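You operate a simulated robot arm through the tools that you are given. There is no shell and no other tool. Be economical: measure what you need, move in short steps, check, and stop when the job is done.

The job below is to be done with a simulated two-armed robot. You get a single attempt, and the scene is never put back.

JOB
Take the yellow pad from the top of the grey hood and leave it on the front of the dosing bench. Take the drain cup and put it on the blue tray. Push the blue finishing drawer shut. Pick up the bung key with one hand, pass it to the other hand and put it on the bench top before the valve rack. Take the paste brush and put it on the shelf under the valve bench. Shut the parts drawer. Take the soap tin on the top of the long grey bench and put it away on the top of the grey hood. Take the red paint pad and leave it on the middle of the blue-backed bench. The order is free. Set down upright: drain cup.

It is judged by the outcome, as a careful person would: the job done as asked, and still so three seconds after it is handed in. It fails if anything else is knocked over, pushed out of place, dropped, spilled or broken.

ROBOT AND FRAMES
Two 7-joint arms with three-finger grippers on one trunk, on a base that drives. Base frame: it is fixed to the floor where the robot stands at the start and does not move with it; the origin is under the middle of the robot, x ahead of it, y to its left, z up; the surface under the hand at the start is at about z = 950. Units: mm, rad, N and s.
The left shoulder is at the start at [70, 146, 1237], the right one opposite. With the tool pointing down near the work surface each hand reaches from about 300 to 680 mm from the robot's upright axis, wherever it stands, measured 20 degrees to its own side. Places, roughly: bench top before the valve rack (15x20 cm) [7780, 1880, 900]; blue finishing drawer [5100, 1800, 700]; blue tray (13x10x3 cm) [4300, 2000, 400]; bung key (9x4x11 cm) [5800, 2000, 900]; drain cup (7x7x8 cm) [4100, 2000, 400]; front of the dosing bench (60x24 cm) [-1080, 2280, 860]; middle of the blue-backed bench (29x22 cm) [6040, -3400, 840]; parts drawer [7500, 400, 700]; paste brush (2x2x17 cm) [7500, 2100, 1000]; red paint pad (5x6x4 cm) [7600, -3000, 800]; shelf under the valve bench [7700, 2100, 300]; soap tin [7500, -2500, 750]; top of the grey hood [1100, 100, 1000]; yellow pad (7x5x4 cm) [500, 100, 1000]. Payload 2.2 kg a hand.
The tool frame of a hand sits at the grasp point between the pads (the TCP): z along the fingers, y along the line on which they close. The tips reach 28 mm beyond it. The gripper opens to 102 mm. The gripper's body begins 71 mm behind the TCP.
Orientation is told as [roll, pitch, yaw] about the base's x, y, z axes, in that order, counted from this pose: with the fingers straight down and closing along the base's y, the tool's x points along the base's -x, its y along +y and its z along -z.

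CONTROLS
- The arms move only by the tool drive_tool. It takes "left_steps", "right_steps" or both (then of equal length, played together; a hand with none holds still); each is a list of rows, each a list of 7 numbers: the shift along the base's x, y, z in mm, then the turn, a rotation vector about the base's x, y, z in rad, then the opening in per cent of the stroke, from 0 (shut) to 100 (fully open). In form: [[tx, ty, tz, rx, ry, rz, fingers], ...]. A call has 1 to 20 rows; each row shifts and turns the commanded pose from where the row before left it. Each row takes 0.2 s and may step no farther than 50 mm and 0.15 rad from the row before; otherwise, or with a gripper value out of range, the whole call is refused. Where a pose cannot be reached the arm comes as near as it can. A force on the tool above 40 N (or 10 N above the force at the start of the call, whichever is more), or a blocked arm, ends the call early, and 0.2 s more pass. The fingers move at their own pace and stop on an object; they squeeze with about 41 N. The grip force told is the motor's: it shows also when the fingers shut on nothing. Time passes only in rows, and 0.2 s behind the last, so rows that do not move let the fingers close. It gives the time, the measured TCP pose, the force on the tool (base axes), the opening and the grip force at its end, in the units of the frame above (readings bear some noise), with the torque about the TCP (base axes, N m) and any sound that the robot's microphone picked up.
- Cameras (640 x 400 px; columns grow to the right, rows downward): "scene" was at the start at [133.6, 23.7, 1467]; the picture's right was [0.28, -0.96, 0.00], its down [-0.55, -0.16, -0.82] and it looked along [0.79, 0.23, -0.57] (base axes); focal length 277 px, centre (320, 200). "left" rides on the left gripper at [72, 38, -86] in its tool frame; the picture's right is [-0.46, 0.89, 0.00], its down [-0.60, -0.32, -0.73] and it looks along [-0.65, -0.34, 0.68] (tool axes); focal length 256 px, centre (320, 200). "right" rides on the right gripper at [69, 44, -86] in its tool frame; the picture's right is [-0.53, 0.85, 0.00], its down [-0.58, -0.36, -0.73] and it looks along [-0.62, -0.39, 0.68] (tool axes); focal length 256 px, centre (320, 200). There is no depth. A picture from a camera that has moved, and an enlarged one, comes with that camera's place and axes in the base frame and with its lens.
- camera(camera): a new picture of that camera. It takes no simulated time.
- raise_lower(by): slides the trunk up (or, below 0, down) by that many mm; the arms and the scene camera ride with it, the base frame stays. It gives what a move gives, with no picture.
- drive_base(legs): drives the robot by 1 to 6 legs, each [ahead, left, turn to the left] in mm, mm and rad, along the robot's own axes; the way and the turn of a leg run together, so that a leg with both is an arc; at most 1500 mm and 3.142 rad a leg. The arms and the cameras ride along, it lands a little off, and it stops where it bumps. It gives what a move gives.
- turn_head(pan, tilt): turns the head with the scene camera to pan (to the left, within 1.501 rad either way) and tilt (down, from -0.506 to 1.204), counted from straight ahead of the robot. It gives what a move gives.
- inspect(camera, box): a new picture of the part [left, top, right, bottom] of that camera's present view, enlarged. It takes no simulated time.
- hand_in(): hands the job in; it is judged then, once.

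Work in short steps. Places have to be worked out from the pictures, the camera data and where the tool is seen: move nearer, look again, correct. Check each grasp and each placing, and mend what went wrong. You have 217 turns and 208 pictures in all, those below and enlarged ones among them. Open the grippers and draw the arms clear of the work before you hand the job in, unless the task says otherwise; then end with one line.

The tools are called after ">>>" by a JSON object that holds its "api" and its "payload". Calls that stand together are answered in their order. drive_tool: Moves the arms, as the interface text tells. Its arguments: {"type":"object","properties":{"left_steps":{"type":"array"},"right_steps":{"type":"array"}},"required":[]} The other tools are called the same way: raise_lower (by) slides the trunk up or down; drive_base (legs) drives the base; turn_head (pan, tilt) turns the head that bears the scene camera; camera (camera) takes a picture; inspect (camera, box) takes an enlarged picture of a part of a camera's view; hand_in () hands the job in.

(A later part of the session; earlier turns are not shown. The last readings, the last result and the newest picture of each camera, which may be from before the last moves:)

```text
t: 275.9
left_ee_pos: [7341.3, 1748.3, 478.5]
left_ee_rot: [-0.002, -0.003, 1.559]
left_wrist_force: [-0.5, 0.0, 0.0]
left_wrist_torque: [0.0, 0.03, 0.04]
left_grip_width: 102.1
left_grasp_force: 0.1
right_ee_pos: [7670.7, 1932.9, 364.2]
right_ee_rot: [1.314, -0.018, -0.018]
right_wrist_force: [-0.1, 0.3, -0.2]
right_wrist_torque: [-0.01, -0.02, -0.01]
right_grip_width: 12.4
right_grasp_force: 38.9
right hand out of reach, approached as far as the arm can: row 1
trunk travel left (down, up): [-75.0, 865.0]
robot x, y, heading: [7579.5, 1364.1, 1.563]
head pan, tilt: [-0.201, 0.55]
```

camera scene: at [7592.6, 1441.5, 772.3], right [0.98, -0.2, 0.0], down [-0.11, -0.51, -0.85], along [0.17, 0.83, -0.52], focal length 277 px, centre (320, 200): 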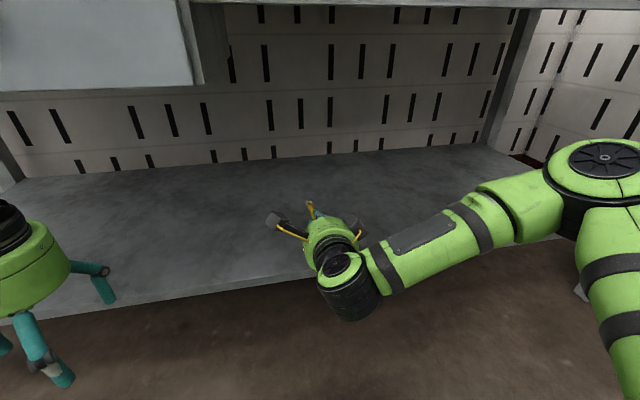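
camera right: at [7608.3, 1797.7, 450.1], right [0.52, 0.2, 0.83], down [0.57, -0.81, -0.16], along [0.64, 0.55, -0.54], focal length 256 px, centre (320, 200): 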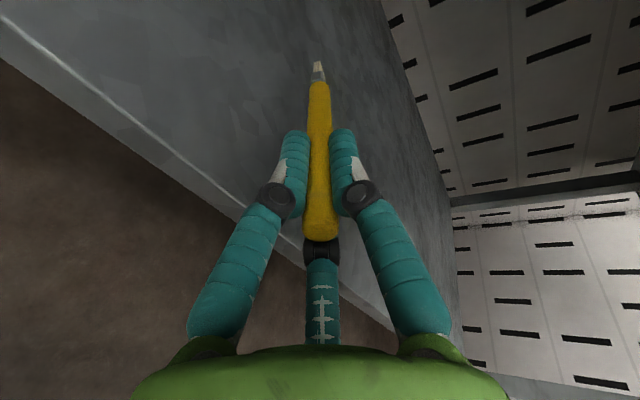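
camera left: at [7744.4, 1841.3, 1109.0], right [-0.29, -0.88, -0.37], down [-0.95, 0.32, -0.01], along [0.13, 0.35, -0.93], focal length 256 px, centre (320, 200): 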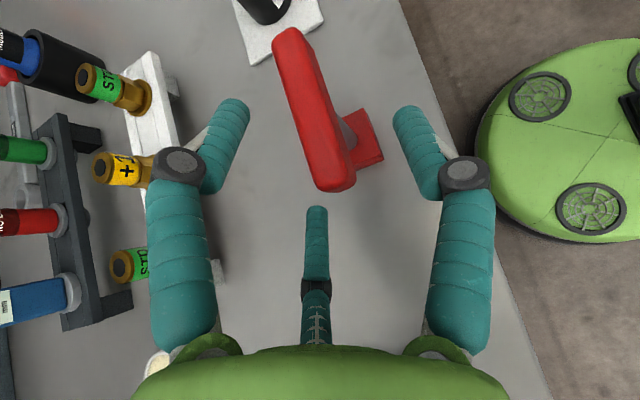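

The arm is near a limit, so I use the trunk to go lower gently.

>>> {"api": "raise_lower", "payload": {"by": -8}}

>>> {"api": "raise_lower", "payload": {"by": -6}}

>>> {"api": "camera", "payload": {"camera": "right"}}

```text
t: 276.5
left_ee_pos: [7341.8, 1747.5, 471.8]
left_ee_rot: [-0.003, -0.003, 1.56]
left_wrist_force: [0.6, -0.6, -0.5]
left_wrist_torque: [0.01, -0.03, -0.03]
left_grip_width: 102.0
left_grasp_force: 0.0
right_ee_pos: [7671.4, 1932.2, 358.4]
right_ee_rot: [1.324, -0.019, -0.019]
right_wrist_force: [0.9, 0.2, 8.8]
right_wrist_torque: [1.18, -0.03, 0.01]
right_grip_width: 12.9
right_grasp_force: 39.7
trunk travel left (down, up): [-67.0, 873.0]
robot x, y, heading: [7576.3, 1367.2, 1.566]
head pan, tilt: [-0.201, 0.55]
```

```text
t: 277.0
left_ee_pos: [7341.1, 1748.7, 466.1]
left_ee_rot: [-0.003, -0.003, 1.562]
left_wrist_force: [0.5, 0.2, -0.1]
left_wrist_torque: [-0.01, 0.01, 0.04]
left_grip_width: 102.1
left_grasp_force: 0.0
right_ee_pos: [7670.2, 1931.1, 353.4]
right_ee_rot: [1.325, -0.018, -0.018]
right_wrist_force: [-1.4, -1.4, 13.2]
right_wrist_torque: [1.78, -0.07, 0.23]
right_grip_width: 13.2
right_grasp_force: 39.7
trunk travel left (down, up): [-61.0, 879.0]
robot x, y, heading: [7575.2, 1366.5, 1.568]
head pan, tilt: [-0.201, 0.55]
```

```text
75 pictures are left
camera right: at [7599.8, 1858.1, 415.4], right [0.52, 0.2, 0.83], down [0.56, -0.81, -0.16], along [0.64, 0.55, -0.53], focal length 256 px, centre (320, 200)
```

right: 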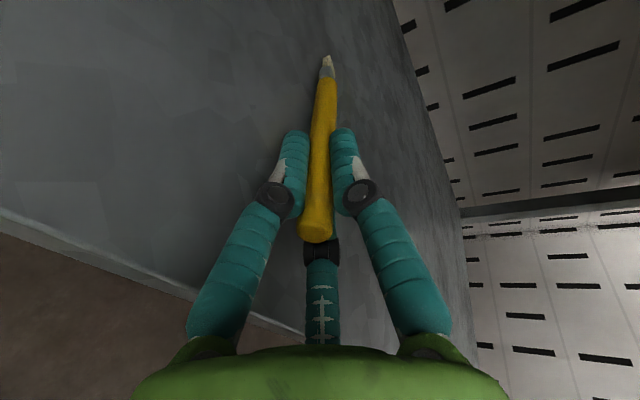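

The brush end rests on the shelf and it flattens in the grip. I lower 6 mm more and release.

>>> {"api": "raise_lower", "payload": {"by": -6}}

>>> {"api": "drive_tool", "payload": {"right_steps": [[0, 0, 0, 0, 0, 0, 15], [0, 0, 0, 0, 0, 0, 25], [0, 0, 0, 0, 0, 0, 40], [0, 0, 0, 0, 0, 0, 40]]}}

>>> {"api": "camera", "payload": {"camera": "right"}}

```text
t: 277.6
left_ee_pos: [7342.3, 1747.6, 461.4]
left_ee_rot: [-0.003, -0.004, 1.561]
left_wrist_force: [-0.5, 0.1, 0.1]
left_wrist_torque: [-0.01, 0.02, -0.01]
left_grip_width: 102.1
left_grasp_force: 0.0
right_ee_pos: [7670.4, 1930.8, 348.0]
right_ee_rot: [1.321, -0.022, -0.018]
right_wrist_force: [-3.6, -1.9, 13.1]
right_wrist_torque: [1.83, -0.06, 0.37]
right_grip_width: 14.6
right_grasp_force: 40.6
trunk travel left (down, up): [-55.0, 885.0]
robot x, y, heading: [7574.9, 1364.5, 1.567]
head pan, tilt: [-0.201, 0.55]
```

```text
t: 278.6
left_ee_pos: [7341.6, 1747.0, 460.2]
left_ee_rot: [-0.004, -0.003, 1.562]
left_wrist_force: [0.4, 0.5, 0.5]
left_wrist_torque: [-0.01, -0.02, -0.01]
left_grip_width: 102.0
left_grasp_force: 0.2
right_ee_pos: [7672.3, 1931.8, 347.2]
right_ee_rot: [1.326, -0.021, -0.022]
right_wrist_force: [0.7, 5.6, 17.3]
right_wrist_torque: [0.49, -0.03, 0.03]
right_grip_width: 36.8
right_grasp_force: 0.0
trunk travel left (down, up): [-55.0, 885.0]
robot x, y, heading: [7576.1, 1364.1, 1.57]
head pan, tilt: [-0.201, 0.55]
```

```text
74 pictures are left
camera right: at [7600.7, 1858.7, 409.1], right [0.52, 0.2, 0.83], down [0.56, -0.81, -0.16], along [0.64, 0.55, -0.53], focal length 256 px, centre (320, 200)
```

right: 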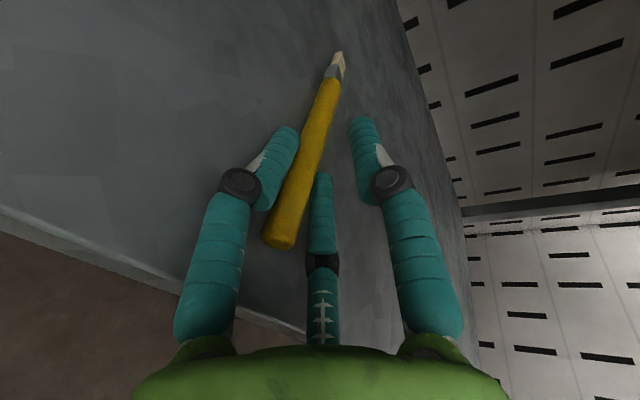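

The brush lies between the lower fingers. I relieve the pressure by a small rise and withdraw straight back.

>>> {"api": "raise_lower", "payload": {"by": 5}}

>>> {"api": "drive_tool", "payload": {"right_steps": [[0, 0, 0, 0, 0, 0, 50], [0, -10, 0, 0, 0, 0, 55], [0, -15, 0, 0, 0, 0, 55], [0, -20, 0, 0, 0, 0, 55], [0, -30, 0, 0, 0, 0, 55], [0, -35, 0, 0, 0, 0, 55]]}}

>>> {"api": "camera", "payload": {"camera": "right"}}

```text
t: 279.1
left_ee_pos: [7341.9, 1748.6, 463.6]
left_ee_rot: [-0.001, -0.001, 1.56]
left_wrist_force: [0.7, -0.3, -0.8]
left_wrist_torque: [0.0, 0.0, 0.01]
left_grip_width: 102.1
left_grasp_force: 0.0
right_ee_pos: [7671.5, 1931.4, 346.5]
right_ee_rot: [1.312, -0.021, -0.019]
right_wrist_force: [0.1, 4.9, 5.7]
right_wrist_torque: [0.2, -0.07, 0.01]
right_grip_width: 38.9
right_grasp_force: 0.2
trunk travel left (down, up): [-60.0, 880.0]
robot x, y, heading: [7572.9, 1368.3, 1.569]
head pan, tilt: [-0.201, 0.55]
```

```text
t: 280.5
left_ee_pos: [7342.1, 1748.4, 463.7]
left_ee_rot: [-0.003, -0.003, 1.561]
left_wrist_force: [-0.6, 0.9, 0.5]
left_wrist_torque: [0.01, -0.01, 0.0]
left_grip_width: 102.1
left_grasp_force: 0.1
right_ee_pos: [7671.8, 1821.0, 346.2]
right_ee_rot: [1.31, -0.021, -0.019]
right_wrist_force: [-0.2, -0.2, 0.3]
right_wrist_torque: [-0.04, 0.0, 0.01]
right_grip_width: 56.3
right_grasp_force: 0.0
trunk travel left (down, up): [-60.0, 880.0]
robot x, y, heading: [7576.2, 1367.3, 1.566]
head pan, tilt: [-0.201, 0.55]
```

```text
73 pictures are left
camera right: at [7600.5, 1747.6, 409.1], right [0.52, 0.21, 0.83], down [0.57, -0.81, -0.15], along [0.64, 0.55, -0.54], focal length 256 px, centre (320, 200)
```

right: 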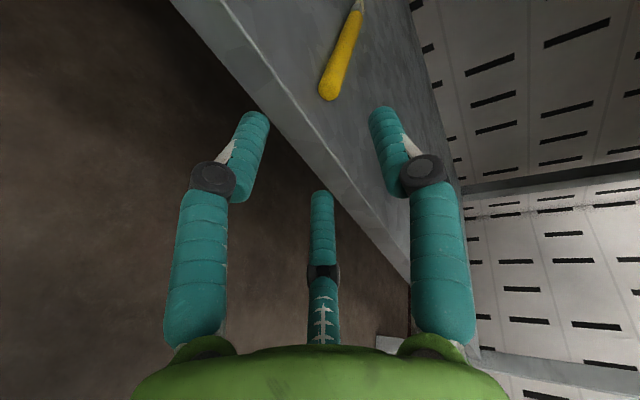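

The brush lies on the shelf, inside the edge. I back off, restore the right hand to vertical, raise the trunk and look toward the parts drawer.

>>> {"api": "drive_base", "payload": {"legs": [[-330, 0, 0]]}}

>>> {"api": "raise_lower", "payload": {"by": 400}}

>>> {"api": "drive_tool", "payload": {"right_steps": [[0, 0, 0, -0.145, 0, 0, 100], [0, 0, 0, -0.145, 0, 0, 100], [0, 0, 0, -0.145, 0, 0, 100], [0, 0, 0, -0.145, 0, 0, 100], [0, 0, 0, -0.145, 0, 0, 100], [0, 0, 0, -0.145, 0, 0, 100], [0, 0, 0, -0.145, 0, 0, 100], [0, 0, 0, -0.145, 0, 0, 100], [0, 0, 0, -0.15, 0, 0, 100], [0, 0, 0, 0, 0, 0.14, 100], [0, 0, 0, 0, 0, 0.14, 100], [0, 0, 0, 0, 0, 0.14, 100], [0, 0, 0, 0, 0, 0.14, 100], [0, 0, 0, 0, 0, 0.14, 100], [0, 0, 0, 0, 0, 0.14, 100], [0, 0, 0, 0, 0, 0.14, 100], [0, 0, 0, 0, 0, 0.14, 100], [0, 0, 0, 0, 0, 0.14, 100], [0, 0, 0, 0, 0, 0.14, 100]]}}

>>> {"api": "raise_lower", "payload": {"by": 315}}

>>> {"api": "turn_head", "payload": {"pan": -1.45, "tilt": 0.35}}

>>> {"api": "camera", "payload": {"camera": "scene"}}

```text
t: 282.7
left_ee_pos: [7339.1, 1418.8, 463.7]
left_ee_rot: [-0.001, -0.003, 1.565]
left_wrist_force: [0.1, 0.3, 0.4]
left_wrist_torque: [-0.02, 0.0, 0.0]
left_grip_width: 101.8
left_grasp_force: 0.0
right_ee_pos: [7669.5, 1494.6, 348.0]
right_ee_rot: [1.315, -0.018, -0.014]
right_wrist_force: [0.5, 0.2, -0.2]
right_wrist_torque: [-0.02, 0.0, -0.03]
right_grip_width: 56.1
right_grasp_force: 0.0
trunk travel left (down, up): [-60.0, 880.0]
robot x, y, heading: [7570.0, 1034.6, 1.572]
head pan, tilt: [-0.201, 0.55]
```

```text
t: 286.5
left_ee_pos: [7339.7, 1418.7, 864.7]
left_ee_rot: [-0.001, -0.001, 1.565]
left_wrist_force: [0.3, 0.1, -0.7]
left_wrist_torque: [0.0, -0.01, 0.02]
left_grip_width: 102.1
left_grasp_force: 0.0
right_ee_pos: [7668.9, 1494.1, 748.7]
right_ee_rot: [1.315, -0.018, -0.013]
right_wrist_force: [0.3, 0.7, -0.3]
right_wrist_torque: [0.0, -0.03, -0.06]
right_grip_width: 56.1
right_grasp_force: 0.0
trunk travel left (down, up): [-460.0, 480.0]
robot x, y, heading: [7577.2, 1039.8, 1.571]
head pan, tilt: [-0.201, 0.55]
```

```text
t: 290.5
left_ee_pos: [7339.2, 1419.4, 862.9]
left_ee_rot: [-0.001, -0.002, 1.567]
left_wrist_force: [-0.7, 0.6, 0.2]
left_wrist_torque: [0.02, -0.01, -0.01]
left_grip_width: 102.0
left_grasp_force: 0.0
right_ee_pos: [7669.1, 1493.3, 747.9]
right_ee_rot: [0.007, -0.018, 1.419]
right_wrist_force: [-0.7, 0.1, -0.2]
right_wrist_torque: [0.0, 0.0, 0.02]
right_grip_width: 101.9
right_grasp_force: 0.0
trunk travel left (down, up): [-460.0, 480.0]
robot x, y, heading: [7577.0, 1036.3, 1.572]
head pan, tilt: [-0.201, 0.55]
```

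```text
t: 293.6
left_ee_pos: [7340.2, 1419.0, 1178.3]
left_ee_rot: [-0.001, -0.002, 1.565]
left_wrist_force: [0.0, -0.1, 0.0]
left_wrist_torque: [0.01, 0.0, 0.01]
left_grip_width: 102.1
left_grasp_force: 0.1
right_ee_pos: [7669.4, 1493.8, 1062.4]
right_ee_rot: [0.008, -0.019, 1.415]
right_wrist_force: [-0.2, -0.1, 1.1]
right_wrist_torque: [-0.01, 0.01, -0.01]
right_grip_width: 102.2
right_grasp_force: 0.1
trunk travel left (down, up): [-775.0, 165.0]
robot x, y, heading: [7574.9, 1037.4, 1.572]
head pan, tilt: [-0.201, 0.55]
```

```text
t: 295.1
left_ee_pos: [7339.4, 1419.1, 1178.8]
left_ee_rot: [-0.003, -0.002, 1.566]
left_wrist_force: [-0.7, 0.0, -0.3]
left_wrist_torque: [0.0, 0.04, 0.0]
left_grip_width: 101.7
left_grasp_force: 0.1
right_ee_pos: [7669.8, 1493.2, 1064.2]
right_ee_rot: [0.006, -0.02, 1.415]
right_wrist_force: [-0.1, -0.6, -0.7]
right_wrist_torque: [0.0, 0.0, -0.01]
right_grip_width: 101.9
right_grasp_force: 0.1
trunk travel left (down, up): [-775.0, 165.0]
robot x, y, heading: [7576.9, 1036.8, 1.575]
head pan, tilt: [-1.45, 0.351]
```

```text
72 pictures are left
camera scene: at [7666.4, 1097.7, 1490.5], right [0.12, -0.99, 0.0], down [-0.34, -0.04, -0.94], along [0.93, 0.11, -0.34], focal length 277 px, centre (320, 200)
```

scene: 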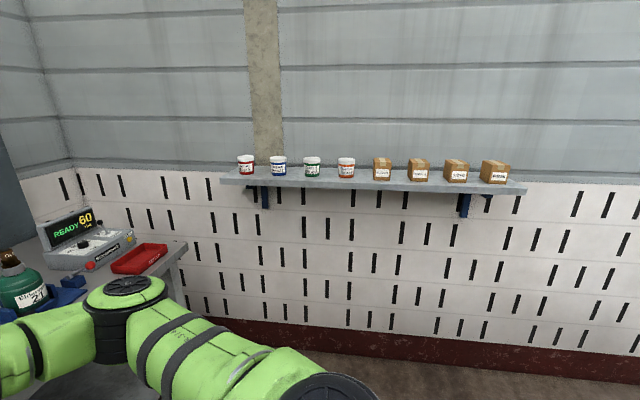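

The parts drawer must be behind me. I turn left to face west and look to the left side.

>>> {"api": "drive_base", "payload": {"legs": [[0, 0, 1.571]]}}

>>> {"api": "turn_head", "payload": {"pan": 1.3, "tilt": 0.5}}

>>> {"api": "camera", "payload": {"camera": "scene"}}

```text
t: 299.3
left_ee_pos: [7196.3, 798.9, 1178.0]
left_ee_rot: [-0.002, -0.001, -3.138]
left_wrist_force: [-0.7, 0.1, 0.1]
left_wrist_torque: [0.0, -0.01, 0.03]
left_grip_width: 101.9
left_grasp_force: 0.0
right_ee_pos: [7117.5, 1126.2, 1062.4]
right_ee_rot: [0.006, -0.019, 2.996]
right_wrist_force: [-0.8, -0.3, 0.2]
right_wrist_torque: [0.04, 0.01, -0.01]
right_grip_width: 102.2
right_grasp_force: 0.2
trunk travel left (down, up): [-775.0, 165.0]
robot x, y, heading: [7574.7, 1038.3, -3.126]
head pan, tilt: [-1.45, 0.351]
```

```text
t: 301.7
left_ee_pos: [7194.8, 798.7, 1179.1]
left_ee_rot: [-0.002, -0.002, -3.138]
left_wrist_force: [-0.3, -0.5, 0.3]
left_wrist_torque: [0.02, 0.02, -0.04]
left_grip_width: 101.7
left_grasp_force: 0.0
right_ee_pos: [7117.9, 1127.0, 1063.0]
right_ee_rot: [0.006, -0.019, 2.996]
right_wrist_force: [0.2, -0.1, 0.7]
right_wrist_torque: [0.03, -0.01, -0.01]
right_grip_width: 101.9
right_grasp_force: 0.2
trunk travel left (down, up): [-775.0, 165.0]
robot x, y, heading: [7575.6, 1034.2, -3.127]
head pan, tilt: [1.3, 0.499]
```

```text
71 pictures are left
camera scene: at [7500.7, 947.8, 1476.9], right [-0.97, 0.26, 0.0], down [0.12, 0.46, -0.88], along [-0.23, -0.85, -0.48], focal length 277 px, centre (320, 200)
```

scene: 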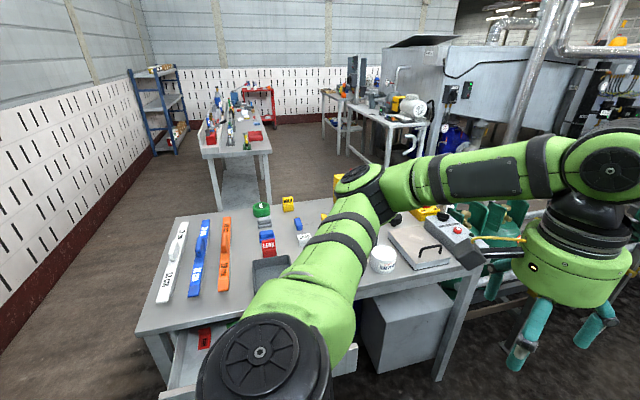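

The table with the open parts drawer is to the south; it opens toward me. I shift north a little and turn to face it.

>>> {"api": "drive_base", "payload": {"legs": [[0, -150, 0], [0, 0, 1.556]]}}

>>> {"api": "turn_head", "payload": {"pan": 0, "tilt": 0.75}}

>>> {"api": "camera", "payload": {"camera": "scene"}}

```text
t: 306.9
left_ee_pos: [7802.0, 799.5, 1179.4]
left_ee_rot: [-0.003, -0.003, -1.596]
left_wrist_force: [0.0, 0.0, 0.4]
left_wrist_torque: [0.02, -0.02, -0.01]
left_grip_width: 102.0
left_grasp_force: 0.1
right_ee_pos: [7470.7, 730.8, 1062.8]
right_ee_rot: [0.007, -0.019, -1.746]
right_wrist_force: [0.2, -0.1, -0.5]
right_wrist_torque: [-0.01, 0.01, 0.0]
right_grip_width: 102.3
right_grasp_force: 0.1
trunk travel left (down, up): [-775.0, 165.0]
robot x, y, heading: [7571.9, 1186.6, -1.589]
head pan, tilt: [1.3, 0.499]
```

```text
t: 308.3
left_ee_pos: [7802.6, 799.4, 1178.9]
left_ee_rot: [-0.002, -0.002, -1.595]
left_wrist_force: [0.6, -0.4, 0.1]
left_wrist_torque: [0.03, -0.03, -0.01]
left_grip_width: 102.1
left_grasp_force: 0.1
right_ee_pos: [7470.6, 732.2, 1063.2]
right_ee_rot: [0.008, -0.019, -1.746]
right_wrist_force: [0.7, 0.6, 0.0]
right_wrist_torque: [0.01, 0.02, -0.01]
right_grip_width: 101.8
right_grasp_force: 0.0
trunk travel left (down, up): [-775.0, 165.0]
robot x, y, heading: [7576.3, 1187.5, -1.588]
head pan, tilt: [0.0, 0.75]
```

```text
70 pictures are left
camera scene: at [7570.2, 1051.6, 1454.9], right [-1.0, 0.02, 0.0], down [0.01, 0.68, -0.73], along [-0.01, -0.73, -0.68], focal length 277 px, centre (320, 200)
```

scene: 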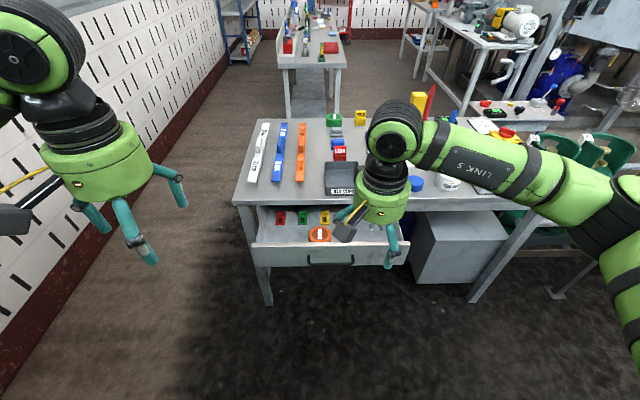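

The drawer front is at about y≈520, centred x≈7545, z≈650–760. I lower the trunk and tilt the right hand forward with closed fingers.

>>> {"api": "raise_lower", "payload": {"by": -330}}

>>> {"api": "drive_tool", "payload": {"right_steps": [[12, 5, 0, -0.13, 0, 0.02, 60], [12, 5, 0, -0.13, 0, 0.02, 30], [12, 5, 0, -0.13, 0, 0.02, 0], [12, 5, 0, -0.13, 0, 0.02, 0], [12, 5, 0, -0.13, 0, 0.02, 0], [12, 5, 0, -0.13, 0, 0.02, 0], [0, 0, 0, -0.13, 0, 0.02, 0], [0, 0, 0, -0.13, 0, 0, 0]]}}

>>> {"api": "camera", "payload": {"camera": "scene"}}

```text
t: 311.6
left_ee_pos: [7801.7, 800.3, 850.1]
left_ee_rot: [-0.001, -0.002, -1.594]
left_wrist_force: [1.0, -0.4, 0.2]
left_wrist_torque: [0.03, 0.0, 0.03]
left_grip_width: 102.0
left_grasp_force: 0.0
right_ee_pos: [7471.2, 731.1, 733.6]
right_ee_rot: [0.007, -0.019, -1.748]
right_wrist_force: [0.7, 0.6, 0.3]
right_wrist_torque: [0.02, -0.01, 0.03]
right_grip_width: 101.9
right_grasp_force: 0.1
trunk travel left (down, up): [-445.0, 495.0]
robot x, y, heading: [7576.4, 1186.1, -1.587]
head pan, tilt: [0.0, 0.75]
```

```text
t: 313.4
left_ee_pos: [7801.2, 800.3, 848.6]
left_ee_rot: [-0.002, -0.004, -1.595]
left_wrist_force: [-0.4, 0.4, 0.5]
left_wrist_torque: [-0.03, 0.02, -0.02]
left_grip_width: 101.8
left_grasp_force: 0.0
right_ee_pos: [7544.0, 759.9, 732.9]
right_ee_rot: [0.16, -1.055, -1.682]
right_wrist_force: [-0.7, 0.2, -0.3]
right_wrist_torque: [-0.01, -0.02, -0.04]
right_grip_width: 1.9
right_grasp_force: 31.5
trunk travel left (down, up): [-445.0, 495.0]
robot x, y, heading: [7573.1, 1186.4, -1.586]
head pan, tilt: [0.0, 0.75]
```

```text
69 pictures are left
camera scene: at [7570.5, 1051.5, 1124.9], right [-1.0, 0.02, 0.0], down [0.01, 0.68, -0.73], along [-0.01, -0.73, -0.68], focal length 277 px, centre (320, 200)
```

scene: 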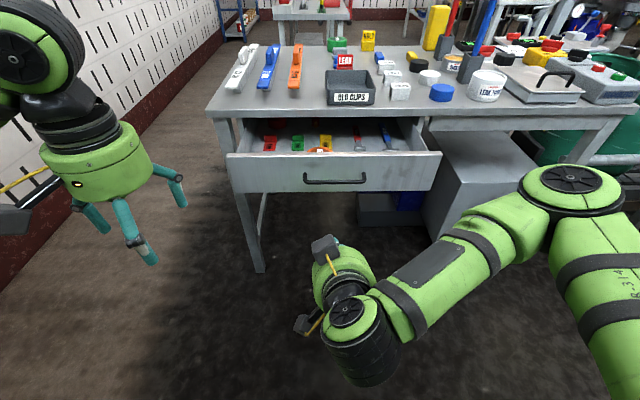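

The panel is at y≈537, z 680–782; the table edge at y≈400. I raise the fist to z≈765 and push with the base.

>>> {"api": "drive_tool", "payload": {"right_steps": [[0, 0, 30, 0, 0, 0, 0]]}}

>>> {"api": "drive_base", "payload": {"legs": [[180, 0, 0]]}}

>>> {"api": "drive_base", "payload": {"legs": [[100, 0, 0]]}}

>>> {"api": "camera", "payload": {"camera": "scene"}}

```text
t: 313.8
left_ee_pos: [7801.3, 800.3, 848.9]
left_ee_rot: [-0.003, -0.002, -1.594]
left_wrist_force: [-0.5, -0.4, 0.4]
left_wrist_torque: [-0.02, -0.01, -0.02]
left_grip_width: 102.0
left_grasp_force: 0.0
right_ee_pos: [7543.6, 760.5, 763.8]
right_ee_rot: [0.16, -1.052, -1.678]
right_wrist_force: [0.7, -0.3, 0.3]
right_wrist_torque: [-0.01, 0.03, -0.02]
right_grip_width: 2.0
right_grasp_force: 31.2
trunk travel left (down, up): [-445.0, 495.0]
robot x, y, heading: [7571.1, 1185.5, -1.587]
head pan, tilt: [0.0, 0.75]
```

```text
t: 315.3
left_ee_pos: [7799.8, 616.9, 847.7]
left_ee_rot: [-0.001, -0.003, -1.593]
left_wrist_force: [0.1, 0.0, 0.6]
left_wrist_torque: [0.03, 0.0, 0.0]
left_grip_width: 102.2
left_grasp_force: 0.1
right_ee_pos: [7541.5, 578.1, 763.0]
right_ee_rot: [0.157, -1.052, -1.677]
right_wrist_force: [-0.1, 0.2, 0.0]
right_wrist_torque: [-0.01, -0.05, -0.01]
right_grip_width: 2.0
right_grasp_force: 31.3
trunk travel left (down, up): [-445.0, 495.0]
robot x, y, heading: [7570.2, 1002.0, -1.587]
head pan, tilt: [0.0, 0.75]
```

```text
t: 316.4
left_ee_pos: [7799.3, 517.8, 848.2]
left_ee_rot: [-0.001, -0.003, -1.593]
left_wrist_force: [-0.7, 0.2, 0.0]
left_wrist_torque: [0.03, 0.02, 0.0]
left_grip_width: 101.9
left_grasp_force: 0.0
right_ee_pos: [7540.0, 477.2, 762.5]
right_ee_rot: [0.158, -1.051, -1.676]
right_wrist_force: [0.4, -0.8, -0.4]
right_wrist_torque: [0.03, 0.03, -0.01]
right_grip_width: 2.1
right_grasp_force: 31.4
trunk travel left (down, up): [-445.0, 495.0]
robot x, y, heading: [7570.0, 902.7, -1.589]
head pan, tilt: [0.0, 0.75]
```

```text
68 pictures are left
camera scene: at [7566.2, 768.0, 1124.8], right [-1.0, 0.01, 0.0], down [0.01, 0.68, -0.73], along [-0.01, -0.73, -0.68], focal length 277 px, centre (320, 200)
```

scene: 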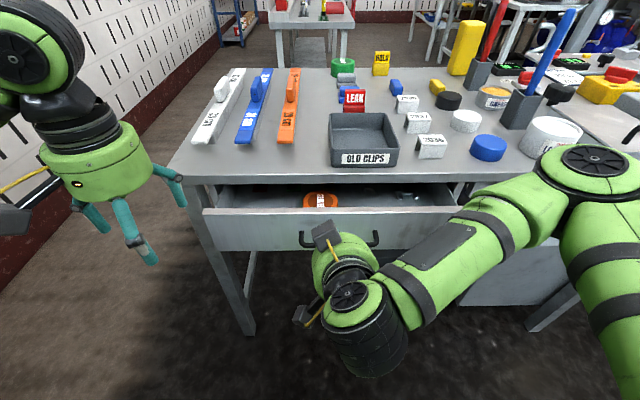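

I raise the left hand well above the table first, then continue pushing.

>>> {"api": "drive_tool", "payload": {"left_steps": [[0, 0, 45, 0, 0, 0, 100], [0, 0, 45, 0, 0, 0, 100], [0, 0, 45, 0, 0, 0, 100], [0, 0, 45, 0, 0, 0, 100]]}}

>>> {"api": "drive_base", "payload": {"legs": [[40, 0, 0]]}}

>>> {"api": "camera", "payload": {"camera": "scene"}}

```text
t: 317.4
left_ee_pos: [7798.6, 521.9, 1031.9]
left_ee_rot: [-0.002, -0.004, -1.593]
left_wrist_force: [0.0, -0.3, -0.2]
left_wrist_torque: [0.03, 0.01, 0.02]
left_grip_width: 101.6
left_grasp_force: 0.0
right_ee_pos: [7539.3, 480.1, 763.9]
right_ee_rot: [0.16, -1.053, -1.675]
right_wrist_force: [0.7, 0.5, 0.1]
right_wrist_torque: [-0.01, -0.01, 0.03]
right_grip_width: 2.3
right_grasp_force: 31.6
trunk travel left (down, up): [-445.0, 495.0]
robot x, y, heading: [7569.1, 906.5, -1.581]
head pan, tilt: [0.0, 0.75]
```

```text
t: 318.3
left_ee_pos: [7800.1, 479.4, 1029.3]
left_ee_rot: [-0.004, -0.003, -1.592]
left_wrist_force: [0.0, -0.3, -0.2]
left_wrist_torque: [0.03, 0.02, -0.03]
left_grip_width: 101.9
left_grasp_force: 0.1
right_ee_pos: [7539.1, 437.9, 762.4]
right_ee_rot: [0.159, -1.05, -1.673]
right_wrist_force: [-0.9, -0.9, -0.2]
right_wrist_torque: [-0.02, 0.02, -0.03]
right_grip_width: 1.8
right_grasp_force: 31.3
trunk travel left (down, up): [-445.0, 495.0]
robot x, y, heading: [7571.8, 863.4, -1.589]
head pan, tilt: [0.0, 0.75]
```

```text
67 pictures are left
camera scene: at [7565.6, 728.2, 1124.9], right [-1.0, 0.01, 0.0], down [0.01, 0.68, -0.73], along [-0.01, -0.73, -0.68], focal length 277 px, centre (320, 200)
```

scene: 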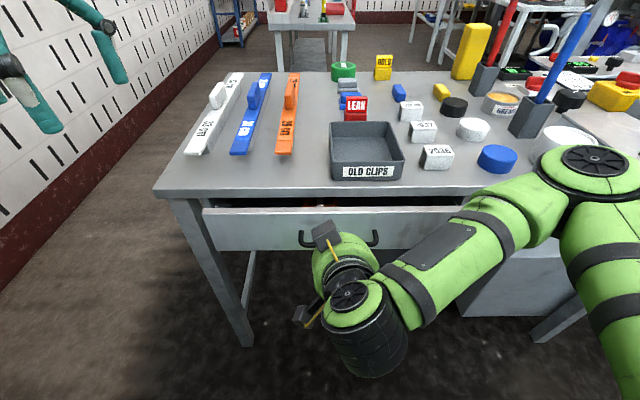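

>>> {"api": "drive_tool", "payload": {"right_steps": [[0, -10, 0, 0, 0, 0, 0], [0, -10, 0, 0, 0, 0, 0], [0, -10, 0, 0, 0, 0, 0], [0, -10, 0, 0, 0, 0, 0]]}}

>>> {"api": "inspect", "payload": {"camera": "scene", "box": [150, 150, 470, 300]}}

```text
t: 319.3
left_ee_pos: [7800.8, 479.3, 1029.9]
left_ee_rot: [-0.003, -0.003, -1.592]
left_wrist_force: [0.3, -0.2, 1.1]
left_wrist_torque: [0.0, -0.01, -0.04]
left_grip_width: 102.1
left_grasp_force: 0.0
right_ee_pos: [7539.3, 397.6, 762.6]
right_ee_rot: [0.159, -1.051, -1.674]
right_wrist_force: [0.2, 0.4, -0.2]
right_wrist_torque: [0.0, -0.02, 0.02]
right_grip_width: 2.3
right_grasp_force: 31.3
trunk travel left (down, up): [-445.0, 495.0]
robot x, y, heading: [7568.1, 861.9, -1.584]
head pan, tilt: [0.0, 0.75]
```

```text
2.00 times, centred on (310, 225) of scene
camera zoom: at [7565.7, 728.3, 1124.9], right [-1.0, 0.01, 0.0], down [0.01, 0.68, -0.73], along [-0.01, -0.73, -0.68], focal length 553 px, centre (340, 150)
```

zoom: 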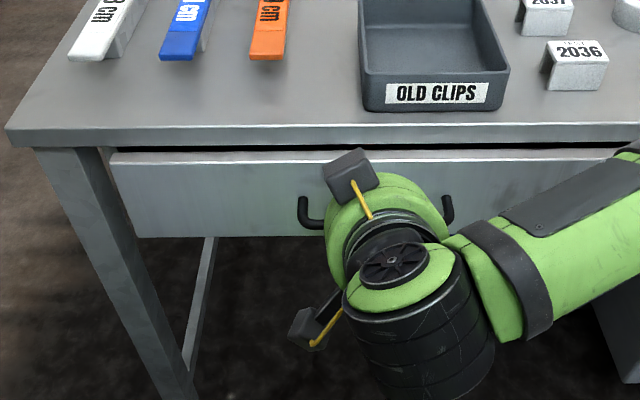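

>>> {"api": "drive_tool", "payload": {"right_steps": [[0, -6, 0, 0, 0, 0, 0], [0, -6, 0, 0, 0, 0, 0], [0, -6, 0, 0, 0, 0, 0]]}}

>>> {"api": "inspect", "payload": {"camera": "scene", "box": [150, 150, 470, 300]}}

```text
t: 320.1
left_ee_pos: [7799.8, 480.9, 1031.1]
left_ee_rot: [-0.001, -0.001, -1.591]
left_wrist_force: [0.7, -0.1, -0.1]
left_wrist_torque: [0.02, -0.01, 0.03]
left_grip_width: 102.0
left_grasp_force: 0.1
right_ee_pos: [7539.2, 380.1, 761.6]
right_ee_rot: [0.159, -1.052, -1.677]
right_wrist_force: [-0.3, 0.4, -0.2]
right_wrist_torque: [-0.02, 0.02, 0.0]
right_grip_width: 2.0
right_grasp_force: 31.0
trunk travel left (down, up): [-445.0, 495.0]
robot x, y, heading: [7564.9, 861.0, -1.584]
head pan, tilt: [0.0, 0.75]
```

```text
2.00 times, centred on (310, 225) of scene
camera zoom: at [7565.7, 728.6, 1124.9], right [-1.0, 0.01, 0.0], down [0.01, 0.68, -0.73], along [-0.01, -0.73, -0.68], focal length 553 px, centre (340, 150)
```

zoom: 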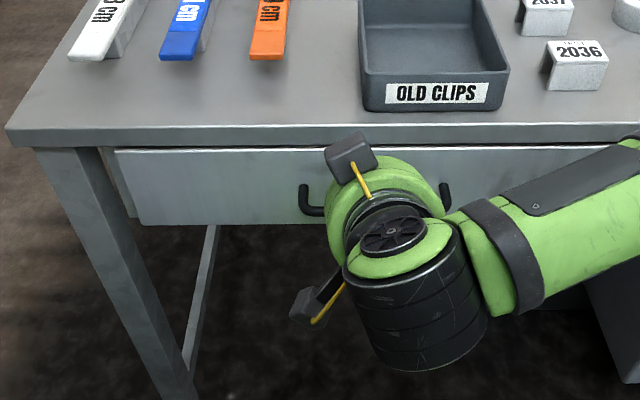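

Nearly shut. I level the hand further so its sensor box clears the table edge, then press to the stop.

>>> {"api": "drive_tool", "payload": {"right_steps": [[0, 10, 0, -0.12, 0, 0, 0], [0, 5, 0, -0.12, 0, 0, 0], [0, 0, 0, -0.08, 0, 0, 0], [0, -8, 0, 0, 0, 0, 0], [0, -8, 0, 0, 0, 0, 0], [0, -6, 0, 0, 0, 0, 0]]}}

>>> {"api": "drive_tool", "payload": {"right_steps": [[0, -5, 0, 0, 0, 0, 0], [0, -5, 0, 0, 0, 0, 0]]}}

>>> {"api": "inspect", "payload": {"camera": "scene", "box": [150, 150, 470, 300]}}

```text
t: 321.5
left_ee_pos: [7799.6, 480.1, 1030.2]
left_ee_rot: [-0.002, -0.003, -1.593]
left_wrist_force: [-0.9, -0.2, -0.2]
left_wrist_torque: [0.0, 0.01, 0.0]
left_grip_width: 102.1
left_grasp_force: 0.0
right_ee_pos: [7539.2, 371.7, 764.1]
right_ee_rot: [0.319, -1.367, -1.825]
right_wrist_force: [0.4, 0.4, 0.1]
right_wrist_torque: [-0.02, 0.01, 0.0]
right_grip_width: 2.2
right_grasp_force: 31.5
trunk travel left (down, up): [-445.0, 495.0]
robot x, y, heading: [7569.6, 862.9, -1.589]
head pan, tilt: [0.0, 0.75]
```

```text
t: 322.1
left_ee_pos: [7799.4, 486.3, 1031.5]
left_ee_rot: [-0.002, -0.006, -1.593]
left_wrist_force: [-0.3, 0.4, 1.5]
left_wrist_torque: [-0.03, -0.03, 0.02]
left_grip_width: 102.0
left_grasp_force: 0.0
right_ee_pos: [7539.4, 369.9, 763.5]
right_ee_rot: [0.313, -1.364, -1.817]
right_wrist_force: [-5.5, 34.8, -2.5]
right_wrist_torque: [-0.23, -0.28, -0.32]
right_grip_width: 2.2
right_grasp_force: 31.8
trunk travel left (down, up): [-445.0, 495.0]
robot x, y, heading: [7567.0, 863.6, -1.591]
head pan, tilt: [0.0, 0.75]
```

```text
2.00 times, centred on (310, 225) of scene
camera zoom: at [7564.8, 734.4, 1125.5], right [-1.0, 0.01, 0.0], down [0.01, 0.68, -0.73], along [-0.01, -0.73, -0.68], focal length 553 px, centre (340, 150)
```

zoom: 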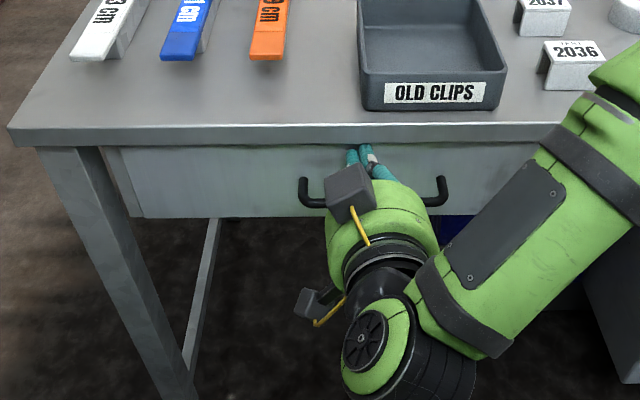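

The drawer is shut to its stop (35 N). I back off, restore the right hand, raise the trunk, and drive to the east aisle.

>>> {"api": "drive_base", "payload": {"legs": [[-260, 0, 0]]}}

>>> {"api": "drive_tool", "payload": {"right_steps": [[0, 0, 0, 0.14, 0, 0, 50], [0, 0, 0, 0.14, 0, 0, 100], [0, 0, 0, 0.14, 0, 0, 100], [0, 0, 0, 0.14, 0, 0, 100], [0, 0, 0, 0.14, 0, 0, 100], [0, 0, 0, 0.14, 0, 0, 100], [0, 0, 0, 0.14, 0, 0, 100], [0, 0, 0, 0.14, 0, 0, 100], [0, 0, 0, 0.14, 0, 0, 100], [0, 0, 0, 0.11, 0, 0, 100]]}}

>>> {"api": "raise_lower", "payload": {"by": 330}}

>>> {"api": "drive_base", "payload": {"legs": [[0, 830, 0.015]]}}

>>> {"api": "turn_head", "payload": {"pan": -0.3, "tilt": 0.35}}

>>> {"api": "camera", "payload": {"camera": "scene"}}

```text
t: 324.0
left_ee_pos: [7801.8, 740.6, 1030.4]
left_ee_rot: [-0.002, 0.0, -1.598]
left_wrist_force: [0.6, -0.1, -0.5]
left_wrist_torque: [-0.05, 0.02, 0.01]
left_grip_width: 101.9
left_grasp_force: 0.1
right_ee_pos: [7540.7, 623.7, 763.0]
right_ee_rot: [0.319, -1.369, -1.833]
right_wrist_force: [0.2, 0.2, 0.3]
right_wrist_torque: [0.0, 0.01, 0.04]
right_grip_width: 2.3
right_grasp_force: 31.5
trunk travel left (down, up): [-445.0, 495.0]
robot x, y, heading: [7575.7, 1120.0, -1.59]
head pan, tilt: [0.0, 0.75]
```

```text
t: 326.2
left_ee_pos: [7801.9, 740.6, 1029.5]
left_ee_rot: [-0.001, -0.002, -1.596]
left_wrist_force: [-1.3, -0.7, -0.4]
left_wrist_torque: [-0.02, 0.0, 0.0]
left_grip_width: 102.2
left_grasp_force: 0.0
right_ee_pos: [7539.6, 623.4, 763.2]
right_ee_rot: [0.065, 0.001, -1.621]
right_wrist_force: [0.1, 0.4, 0.0]
right_wrist_torque: [0.0, -0.02, -0.01]
right_grip_width: 102.1
right_grasp_force: 0.0
trunk travel left (down, up): [-445.0, 495.0]
robot x, y, heading: [7574.3, 1122.6, -1.579]
head pan, tilt: [0.0, 0.75]
```

```text
t: 329.4
left_ee_pos: [7802.1, 738.8, 1361.3]
left_ee_rot: [-0.002, -0.002, -1.596]
left_wrist_force: [-0.4, -0.8, 0.8]
left_wrist_torque: [0.01, 0.0, 0.0]
left_grip_width: 101.9
left_grasp_force: 0.0
right_ee_pos: [7541.3, 623.2, 1092.5]
right_ee_rot: [0.065, -0.005, -1.622]
right_wrist_force: [0.0, 0.2, 1.0]
right_wrist_torque: [-0.02, 0.01, -0.01]
right_grip_width: 102.3
right_grasp_force: 0.1
trunk travel left (down, up): [-775.0, 165.0]
robot x, y, heading: [7570.3, 1123.8, -1.589]
head pan, tilt: [0.0, 0.75]
```

```text
t: 333.9
left_ee_pos: [8642.0, 741.5, 1360.2]
left_ee_rot: [-0.002, -0.001, -1.57]
left_wrist_force: [-0.1, -0.5, 0.6]
left_wrist_torque: [-0.02, -0.01, 0.02]
left_grip_width: 102.0
left_grasp_force: 0.0
right_ee_pos: [8382.1, 618.8, 1093.8]
right_ee_rot: [0.065, -0.004, -1.598]
right_wrist_force: [-0.4, -0.2, -0.2]
right_wrist_torque: [-0.05, -0.03, 0.05]
right_grip_width: 102.2
right_grasp_force: 0.1
trunk travel left (down, up): [-775.0, 165.0]
robot x, y, heading: [8404.4, 1118.1, -1.562]
head pan, tilt: [0.0, 0.75]
```

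```text
t: 334.7
left_ee_pos: [8642.6, 741.4, 1360.1]
left_ee_rot: [-0.002, -0.002, -1.571]
left_wrist_force: [-0.4, 0.0, 0.3]
left_wrist_torque: [0.04, -0.02, 0.0]
left_grip_width: 101.8
left_grasp_force: 0.1
right_ee_pos: [8384.9, 617.6, 1093.4]
right_ee_rot: [0.065, -0.004, -1.598]
right_wrist_force: [-0.7, 0.7, 0.2]
right_wrist_torque: [0.03, -0.01, 0.05]
right_grip_width: 102.0
right_grasp_force: 0.0
trunk travel left (down, up): [-775.0, 165.0]
robot x, y, heading: [8402.9, 1119.7, -1.564]
head pan, tilt: [-0.3, 0.351]
```

```text
63 pictures are left
camera scene: at [8376.1, 978.1, 1490.5], right [-0.96, 0.29, 0.0], down [0.1, 0.33, -0.94], along [-0.27, -0.9, -0.34], focal length 277 px, centre (320, 200)
```

scene: 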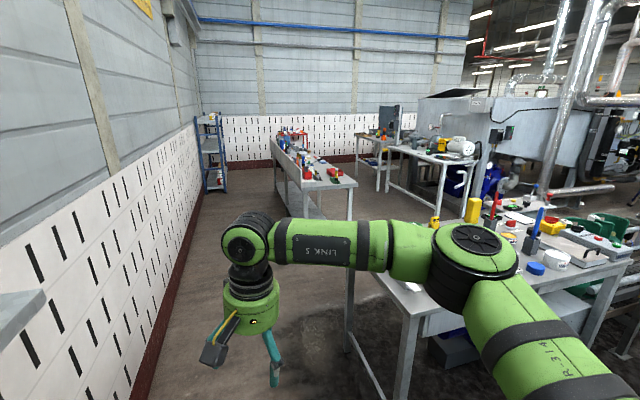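

The aisle is clear. I tuck the right hand in, and drive south past the parts table, then turn west.

>>> {"api": "drive_tool", "payload": {"right_steps": [[-20, 40, 10, -0.065, 0, 0, 100], [-20, 40, 10, 0, 0, 0, 100], [-20, 40, 10, 0, 0, 0, 100], [-20, 40, 10, 0, 0, 0, 100]]}}

>>> {"api": "drive_base", "payload": {"legs": [[0, -110, 0], [1500, 0, 0], [300, 0, 0], [0, 0, -1.571]]}}

>>> {"api": "turn_head", "payload": {"pan": 0.5, "tilt": 0.4}}

>>> {"api": "camera", "payload": {"camera": "scene"}}

```text
t: 335.7
left_ee_pos: [8642.3, 743.8, 1361.4]
left_ee_rot: [-0.003, -0.004, -1.572]
left_wrist_force: [-0.3, 0.5, -0.7]
left_wrist_torque: [-0.01, -0.03, 0.01]
left_grip_width: 101.6
left_grasp_force: 0.1
right_ee_pos: [8303.2, 779.7, 1132.9]
right_ee_rot: [0.068, -0.07, -1.599]
right_wrist_force: [0.1, 0.5, 0.4]
right_wrist_torque: [-0.01, -0.04, 0.03]
right_grip_width: 102.0
right_grasp_force: 0.1
trunk travel left (down, up): [-775.0, 165.0]
robot x, y, heading: [8401.9, 1115.5, -1.562]
head pan, tilt: [-0.3, 0.351]
```

```text
t: 349.5
left_ee_pos: [7912.3, -914.5, 1359.9]
left_ee_rot: [-0.001, -0.001, 3.114]
left_wrist_force: [-0.6, 0.5, -0.5]
left_wrist_torque: [0.01, -0.01, -0.02]
left_grip_width: 102.2
left_grasp_force: 0.1
right_ee_pos: [7957.4, -579.7, 1132.7]
right_ee_rot: [0.067, -0.07, 3.087]
right_wrist_force: [0.4, 0.2, 0.1]
right_wrist_torque: [0.01, 0.03, -0.01]
right_grip_width: 101.8
right_grasp_force: 0.0
trunk travel left (down, up): [-775.0, 165.0]
robot x, y, heading: [8293.1, -680.8, 3.119]
head pan, tilt: [-0.3, 0.351]
```

```text
t: 350.6
left_ee_pos: [7911.7, -913.7, 1359.8]
left_ee_rot: [0.0, 0.0, 3.113]
left_wrist_force: [0.4, 0.5, -0.1]
left_wrist_torque: [0.03, 0.03, 0.0]
left_grip_width: 102.1
left_grasp_force: 0.2
right_ee_pos: [7957.3, -579.1, 1131.2]
right_ee_rot: [0.066, -0.068, 3.088]
right_wrist_force: [-0.5, -0.5, -0.1]
right_wrist_torque: [0.01, 0.04, 0.01]
right_grip_width: 102.2
right_grasp_force: 0.1
trunk travel left (down, up): [-775.0, 165.0]
robot x, y, heading: [8294.9, -685.9, 3.123]
head pan, tilt: [0.499, 0.4]
```

```text
62 pictures are left
camera scene: at [8163.0, -728.6, 1486.0], right [-0.46, 0.89, 0.0], down [0.35, 0.18, -0.92], along [-0.82, -0.42, -0.39], focal length 277 px, centre (320, 200)
```

scene: 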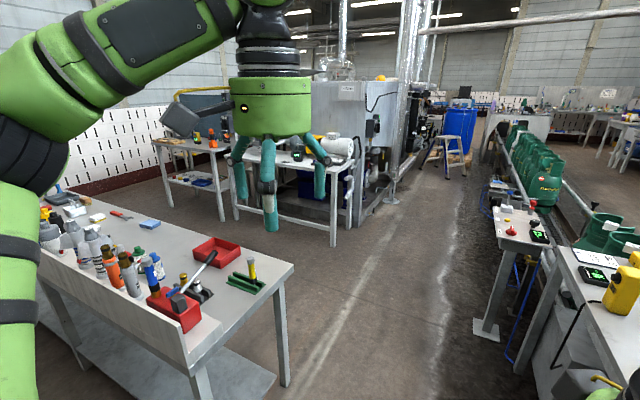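

The corridor west of the long bench is free. I drive west, then south along it.

>>> {"api": "drive_base", "payload": {"legs": [[1450, 0, 0.01], [0, 0, 1.571], [1400, 0, 0]]}}

>>> {"api": "turn_head", "payload": {"pan": 0.6, "tilt": 0.45}}

>>> {"api": "camera", "payload": {"camera": "scene"}}

```text
t: 368.2
left_ee_pos: [7047.3, -2411.6, 1359.8]
left_ee_rot: [0.0, -0.003, -1.587]
left_wrist_force: [-0.5, 0.1, 0.5]
left_wrist_torque: [-0.04, -0.01, 0.01]
left_grip_width: 102.0
left_grasp_force: 0.1
right_ee_pos: [6710.1, -2370.3, 1132.5]
right_ee_rot: [0.066, -0.07, -1.612]
right_wrist_force: [0.9, -0.2, 0.0]
right_wrist_torque: [0.01, -0.02, 0.01]
right_grip_width: 101.8
right_grasp_force: 0.0
trunk travel left (down, up): [-775.0, 165.0]
robot x, y, heading: [6812.8, -2032.7, -1.576]
head pan, tilt: [0.499, 0.4]
```

```text
t: 368.9
left_ee_pos: [7047.2, -2412.4, 1360.9]
left_ee_rot: [-0.003, -0.001, -1.586]
left_wrist_force: [-1.5, -0.3, -0.2]
left_wrist_torque: [-0.05, -0.02, 0.02]
left_grip_width: 102.1
left_grasp_force: 0.1
right_ee_pos: [6709.7, -2370.2, 1132.4]
right_ee_rot: [0.067, -0.069, -1.613]
right_wrist_force: [-0.1, 0.5, 0.3]
right_wrist_torque: [0.0, 0.02, 0.02]
right_grip_width: 102.1
right_grasp_force: 0.1
trunk travel left (down, up): [-775.0, 165.0]
robot x, y, heading: [6810.4, -2029.0, -1.58]
head pan, tilt: [0.6, 0.45]
```

```text
61 pictures are left
camera scene: at [6862.8, -2158.9, 1481.4], right [-0.83, -0.56, 0.0], down [-0.24, 0.36, -0.9], along [0.5, -0.75, -0.44], focal length 277 px, centre (320, 200)
```

scene: 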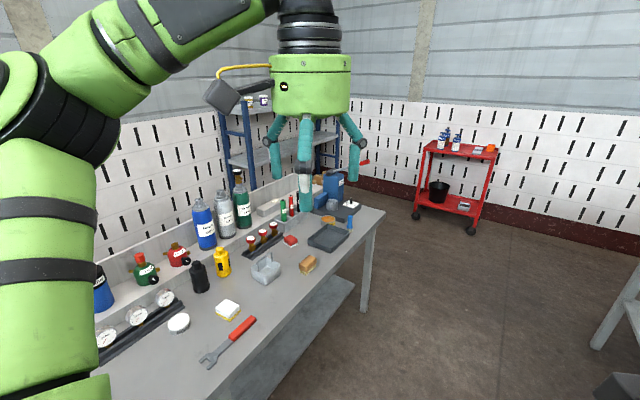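

I zoom in on the bench top to identify the soap tin and the red paint pad.

>>> {"api": "inspect", "payload": {"camera": "scene", "box": [130, 180, 370, 370]}}

>>> {"api": "inspect", "payload": {"camera": "scene", "box": [230, 200, 350, 290]}}

```text
2.11 times, centred on (250, 275) of scene
camera zoom: at [6862.8, -2158.9, 1481.4], right [-0.83, -0.56, 0.0], down [-0.24, 0.36, -0.9], along [0.5, -0.75, -0.44], focal length 582 px, centre (467, 42)
```

zoom: 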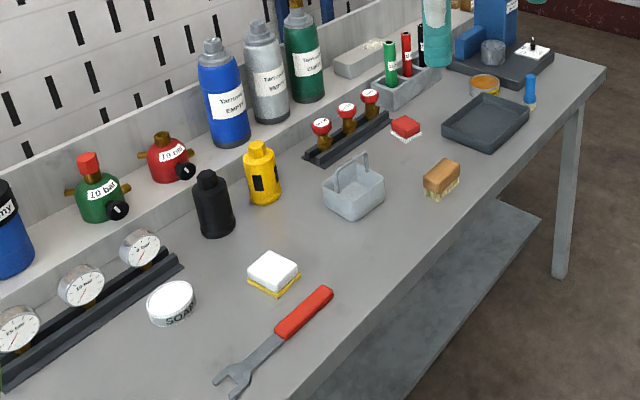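

```text
4.44 times, centred on (290, 245) of scene
camera zoom: at [6862.8, -2158.9, 1481.4], right [-0.83, -0.56, 0.0], down [-0.24, 0.36, -0.9], along [0.5, -0.75, -0.44], focal length 1229 px, centre (453, 0)
```

zoom: 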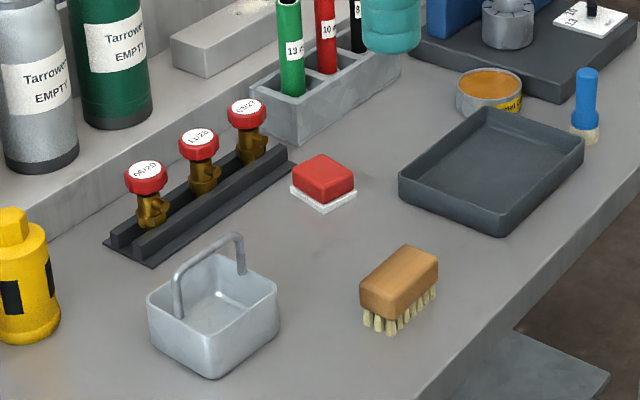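

The soap tin is the round "SOAP" tin at about (7552,-2414), and the red pad sits at about (7546,-2945). I turn to face the bench (+x) and take position for the tin with the left hand.

>>> {"api": "drive_base", "payload": {"legs": [[0, 0, 1.58], [100, -520, 0]]}}

>>> {"api": "raise_lower", "payload": {"by": -200}}

>>> {"api": "turn_head", "payload": {"pan": 0.2, "tilt": 0.7}}

>>> {"api": "camera", "payload": {"camera": "scene"}}

```text
t: 375.8
left_ee_pos: [7295.1, -2302.1, 1360.5]
left_ee_rot: [-0.004, -0.001, 0.01]
left_wrist_force: [0.2, 0.9, 0.5]
left_wrist_torque: [0.03, 0.0, -0.03]
left_grip_width: 102.0
left_grasp_force: 0.0
right_ee_pos: [7264.1, -2639.3, 1133.8]
right_ee_rot: [0.065, -0.07, -0.018]
right_wrist_force: [-0.3, 0.3, 0.0]
right_wrist_torque: [-0.01, -0.01, 0.02]
right_grip_width: 102.1
right_grasp_force: 0.0
trunk travel left (down, up): [-775.0, 165.0]
robot x, y, heading: [6921.6, -2541.2, 0.014]
head pan, tilt: [0.6, 0.45]
```

```text
t: 377.9
left_ee_pos: [7297.1, -2302.3, 1160.4]
left_ee_rot: [-0.001, 0.0, 0.006]
left_wrist_force: [0.1, -0.3, 0.4]
left_wrist_torque: [0.02, -0.01, 0.01]
left_grip_width: 102.1
left_grasp_force: 0.0
right_ee_pos: [7263.2, -2640.7, 933.1]
right_ee_rot: [0.067, -0.07, -0.019]
right_wrist_force: [0.3, -0.5, 0.1]
right_wrist_torque: [0.02, 0.0, 0.0]
right_grip_width: 101.9
right_grasp_force: 0.1
trunk travel left (down, up): [-575.0, 365.0]
robot x, y, heading: [6922.2, -2545.9, 0.014]
head pan, tilt: [0.6, 0.45]
```

```text
t: 378.8
left_ee_pos: [7296.4, -2302.6, 1160.5]
left_ee_rot: [-0.003, -0.002, 0.009]
left_wrist_force: [0.0, 0.6, -0.2]
left_wrist_torque: [0.0, -0.01, 0.0]
left_grip_width: 101.9
left_grasp_force: 0.1
right_ee_pos: [7262.3, -2640.8, 932.8]
right_ee_rot: [0.066, -0.069, -0.02]
right_wrist_force: [0.9, -0.4, -0.8]
right_wrist_torque: [0.01, -0.03, 0.0]
right_grip_width: 102.0
right_grasp_force: 0.2
trunk travel left (down, up): [-575.0, 365.0]
robot x, y, heading: [6919.5, -2546.7, 0.018]
head pan, tilt: [0.201, 0.7]
```

```text
58 pictures are left
camera scene: at [7053.6, -2527.6, 1259.2], right [0.22, -0.98, 0.0], down [-0.63, -0.14, -0.77], along [0.75, 0.16, -0.64], focal length 277 px, centre (320, 200)
```

scene: 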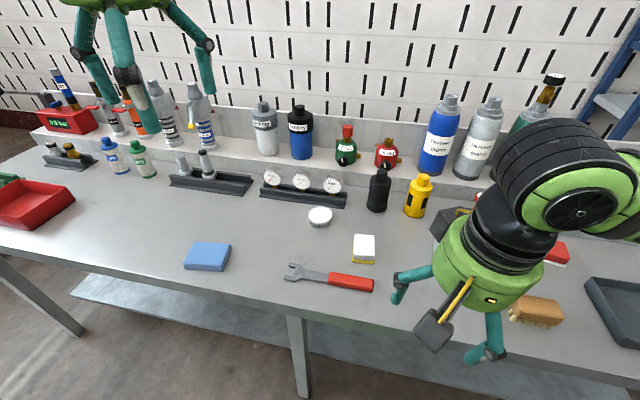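

The tin is at about (7561,-2416), bench z≈745. I drive 50 ahead and bring the left hand above the tin.

>>> {"api": "drive_base", "payload": {"legs": [[50, 0, -0.015]]}}

>>> {"api": "drive_tool", "payload": {"left_steps": [[26, -14, -32, 0, 0, 0, 100], [26, -14, -32, 0, 0, 0, 100], [26, -14, -32, 0, 0, 0, 100], [26, -14, -32, 0, 0, 0, 100], [26, -14, -32, 0, 0, 0, 100], [26, -14, -32, 0, 0, 0, 100], [26, -14, -32, 0, 0, 0, 100], [26, -14, -32, 0, 0, 0, 100]]}}

>>> {"api": "camera", "payload": {"camera": "left"}}

```text
t: 379.7
left_ee_pos: [7348.2, -2308.0, 1159.8]
left_ee_rot: [-0.003, -0.005, -0.007]
left_wrist_force: [-0.7, -0.2, 0.2]
left_wrist_torque: [0.0, 0.0, 0.0]
left_grip_width: 102.1
left_grasp_force: 0.1
right_ee_pos: [7310.4, -2644.9, 932.7]
right_ee_rot: [0.066, -0.07, -0.032]
right_wrist_force: [0.3, 0.3, 0.4]
right_wrist_torque: [-0.03, -0.01, 0.01]
right_grip_width: 102.0
right_grasp_force: 0.0
trunk travel left (down, up): [-575.0, 365.0]
robot x, y, heading: [6971.8, -2544.0, 0.0]
head pan, tilt: [0.201, 0.7]
```

```text
t: 381.5
left_ee_pos: [7558.3, -2417.2, 902.8]
left_ee_rot: [-0.004, -0.001, -0.01]
left_wrist_force: [0.5, -0.4, -0.4]
left_wrist_torque: [0.01, -0.01, 0.0]
left_grip_width: 101.6
left_grasp_force: 0.2
right_ee_pos: [7312.8, -2645.8, 931.5]
right_ee_rot: [0.067, -0.067, -0.033]
right_wrist_force: [0.3, 0.0, 0.0]
right_wrist_torque: [-0.04, 0.02, 0.0]
right_grip_width: 102.1
right_grasp_force: 0.0
trunk travel left (down, up): [-575.0, 365.0]
robot x, y, heading: [6971.5, -2541.1, -0.004]
head pan, tilt: [0.201, 0.7]
```

```text
57 pictures are left
camera left: at [7486.2, -2378.2, 988.7], right [0.47, 0.88, 0.0], down [0.6, -0.32, 0.73], along [0.64, -0.35, -0.68], focal length 256 px, centre (320, 200)
```

left: 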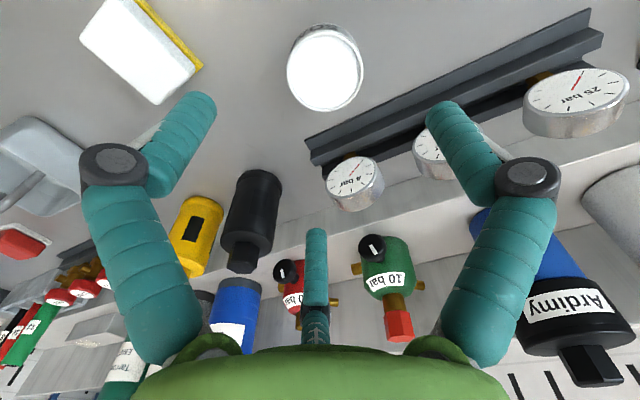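

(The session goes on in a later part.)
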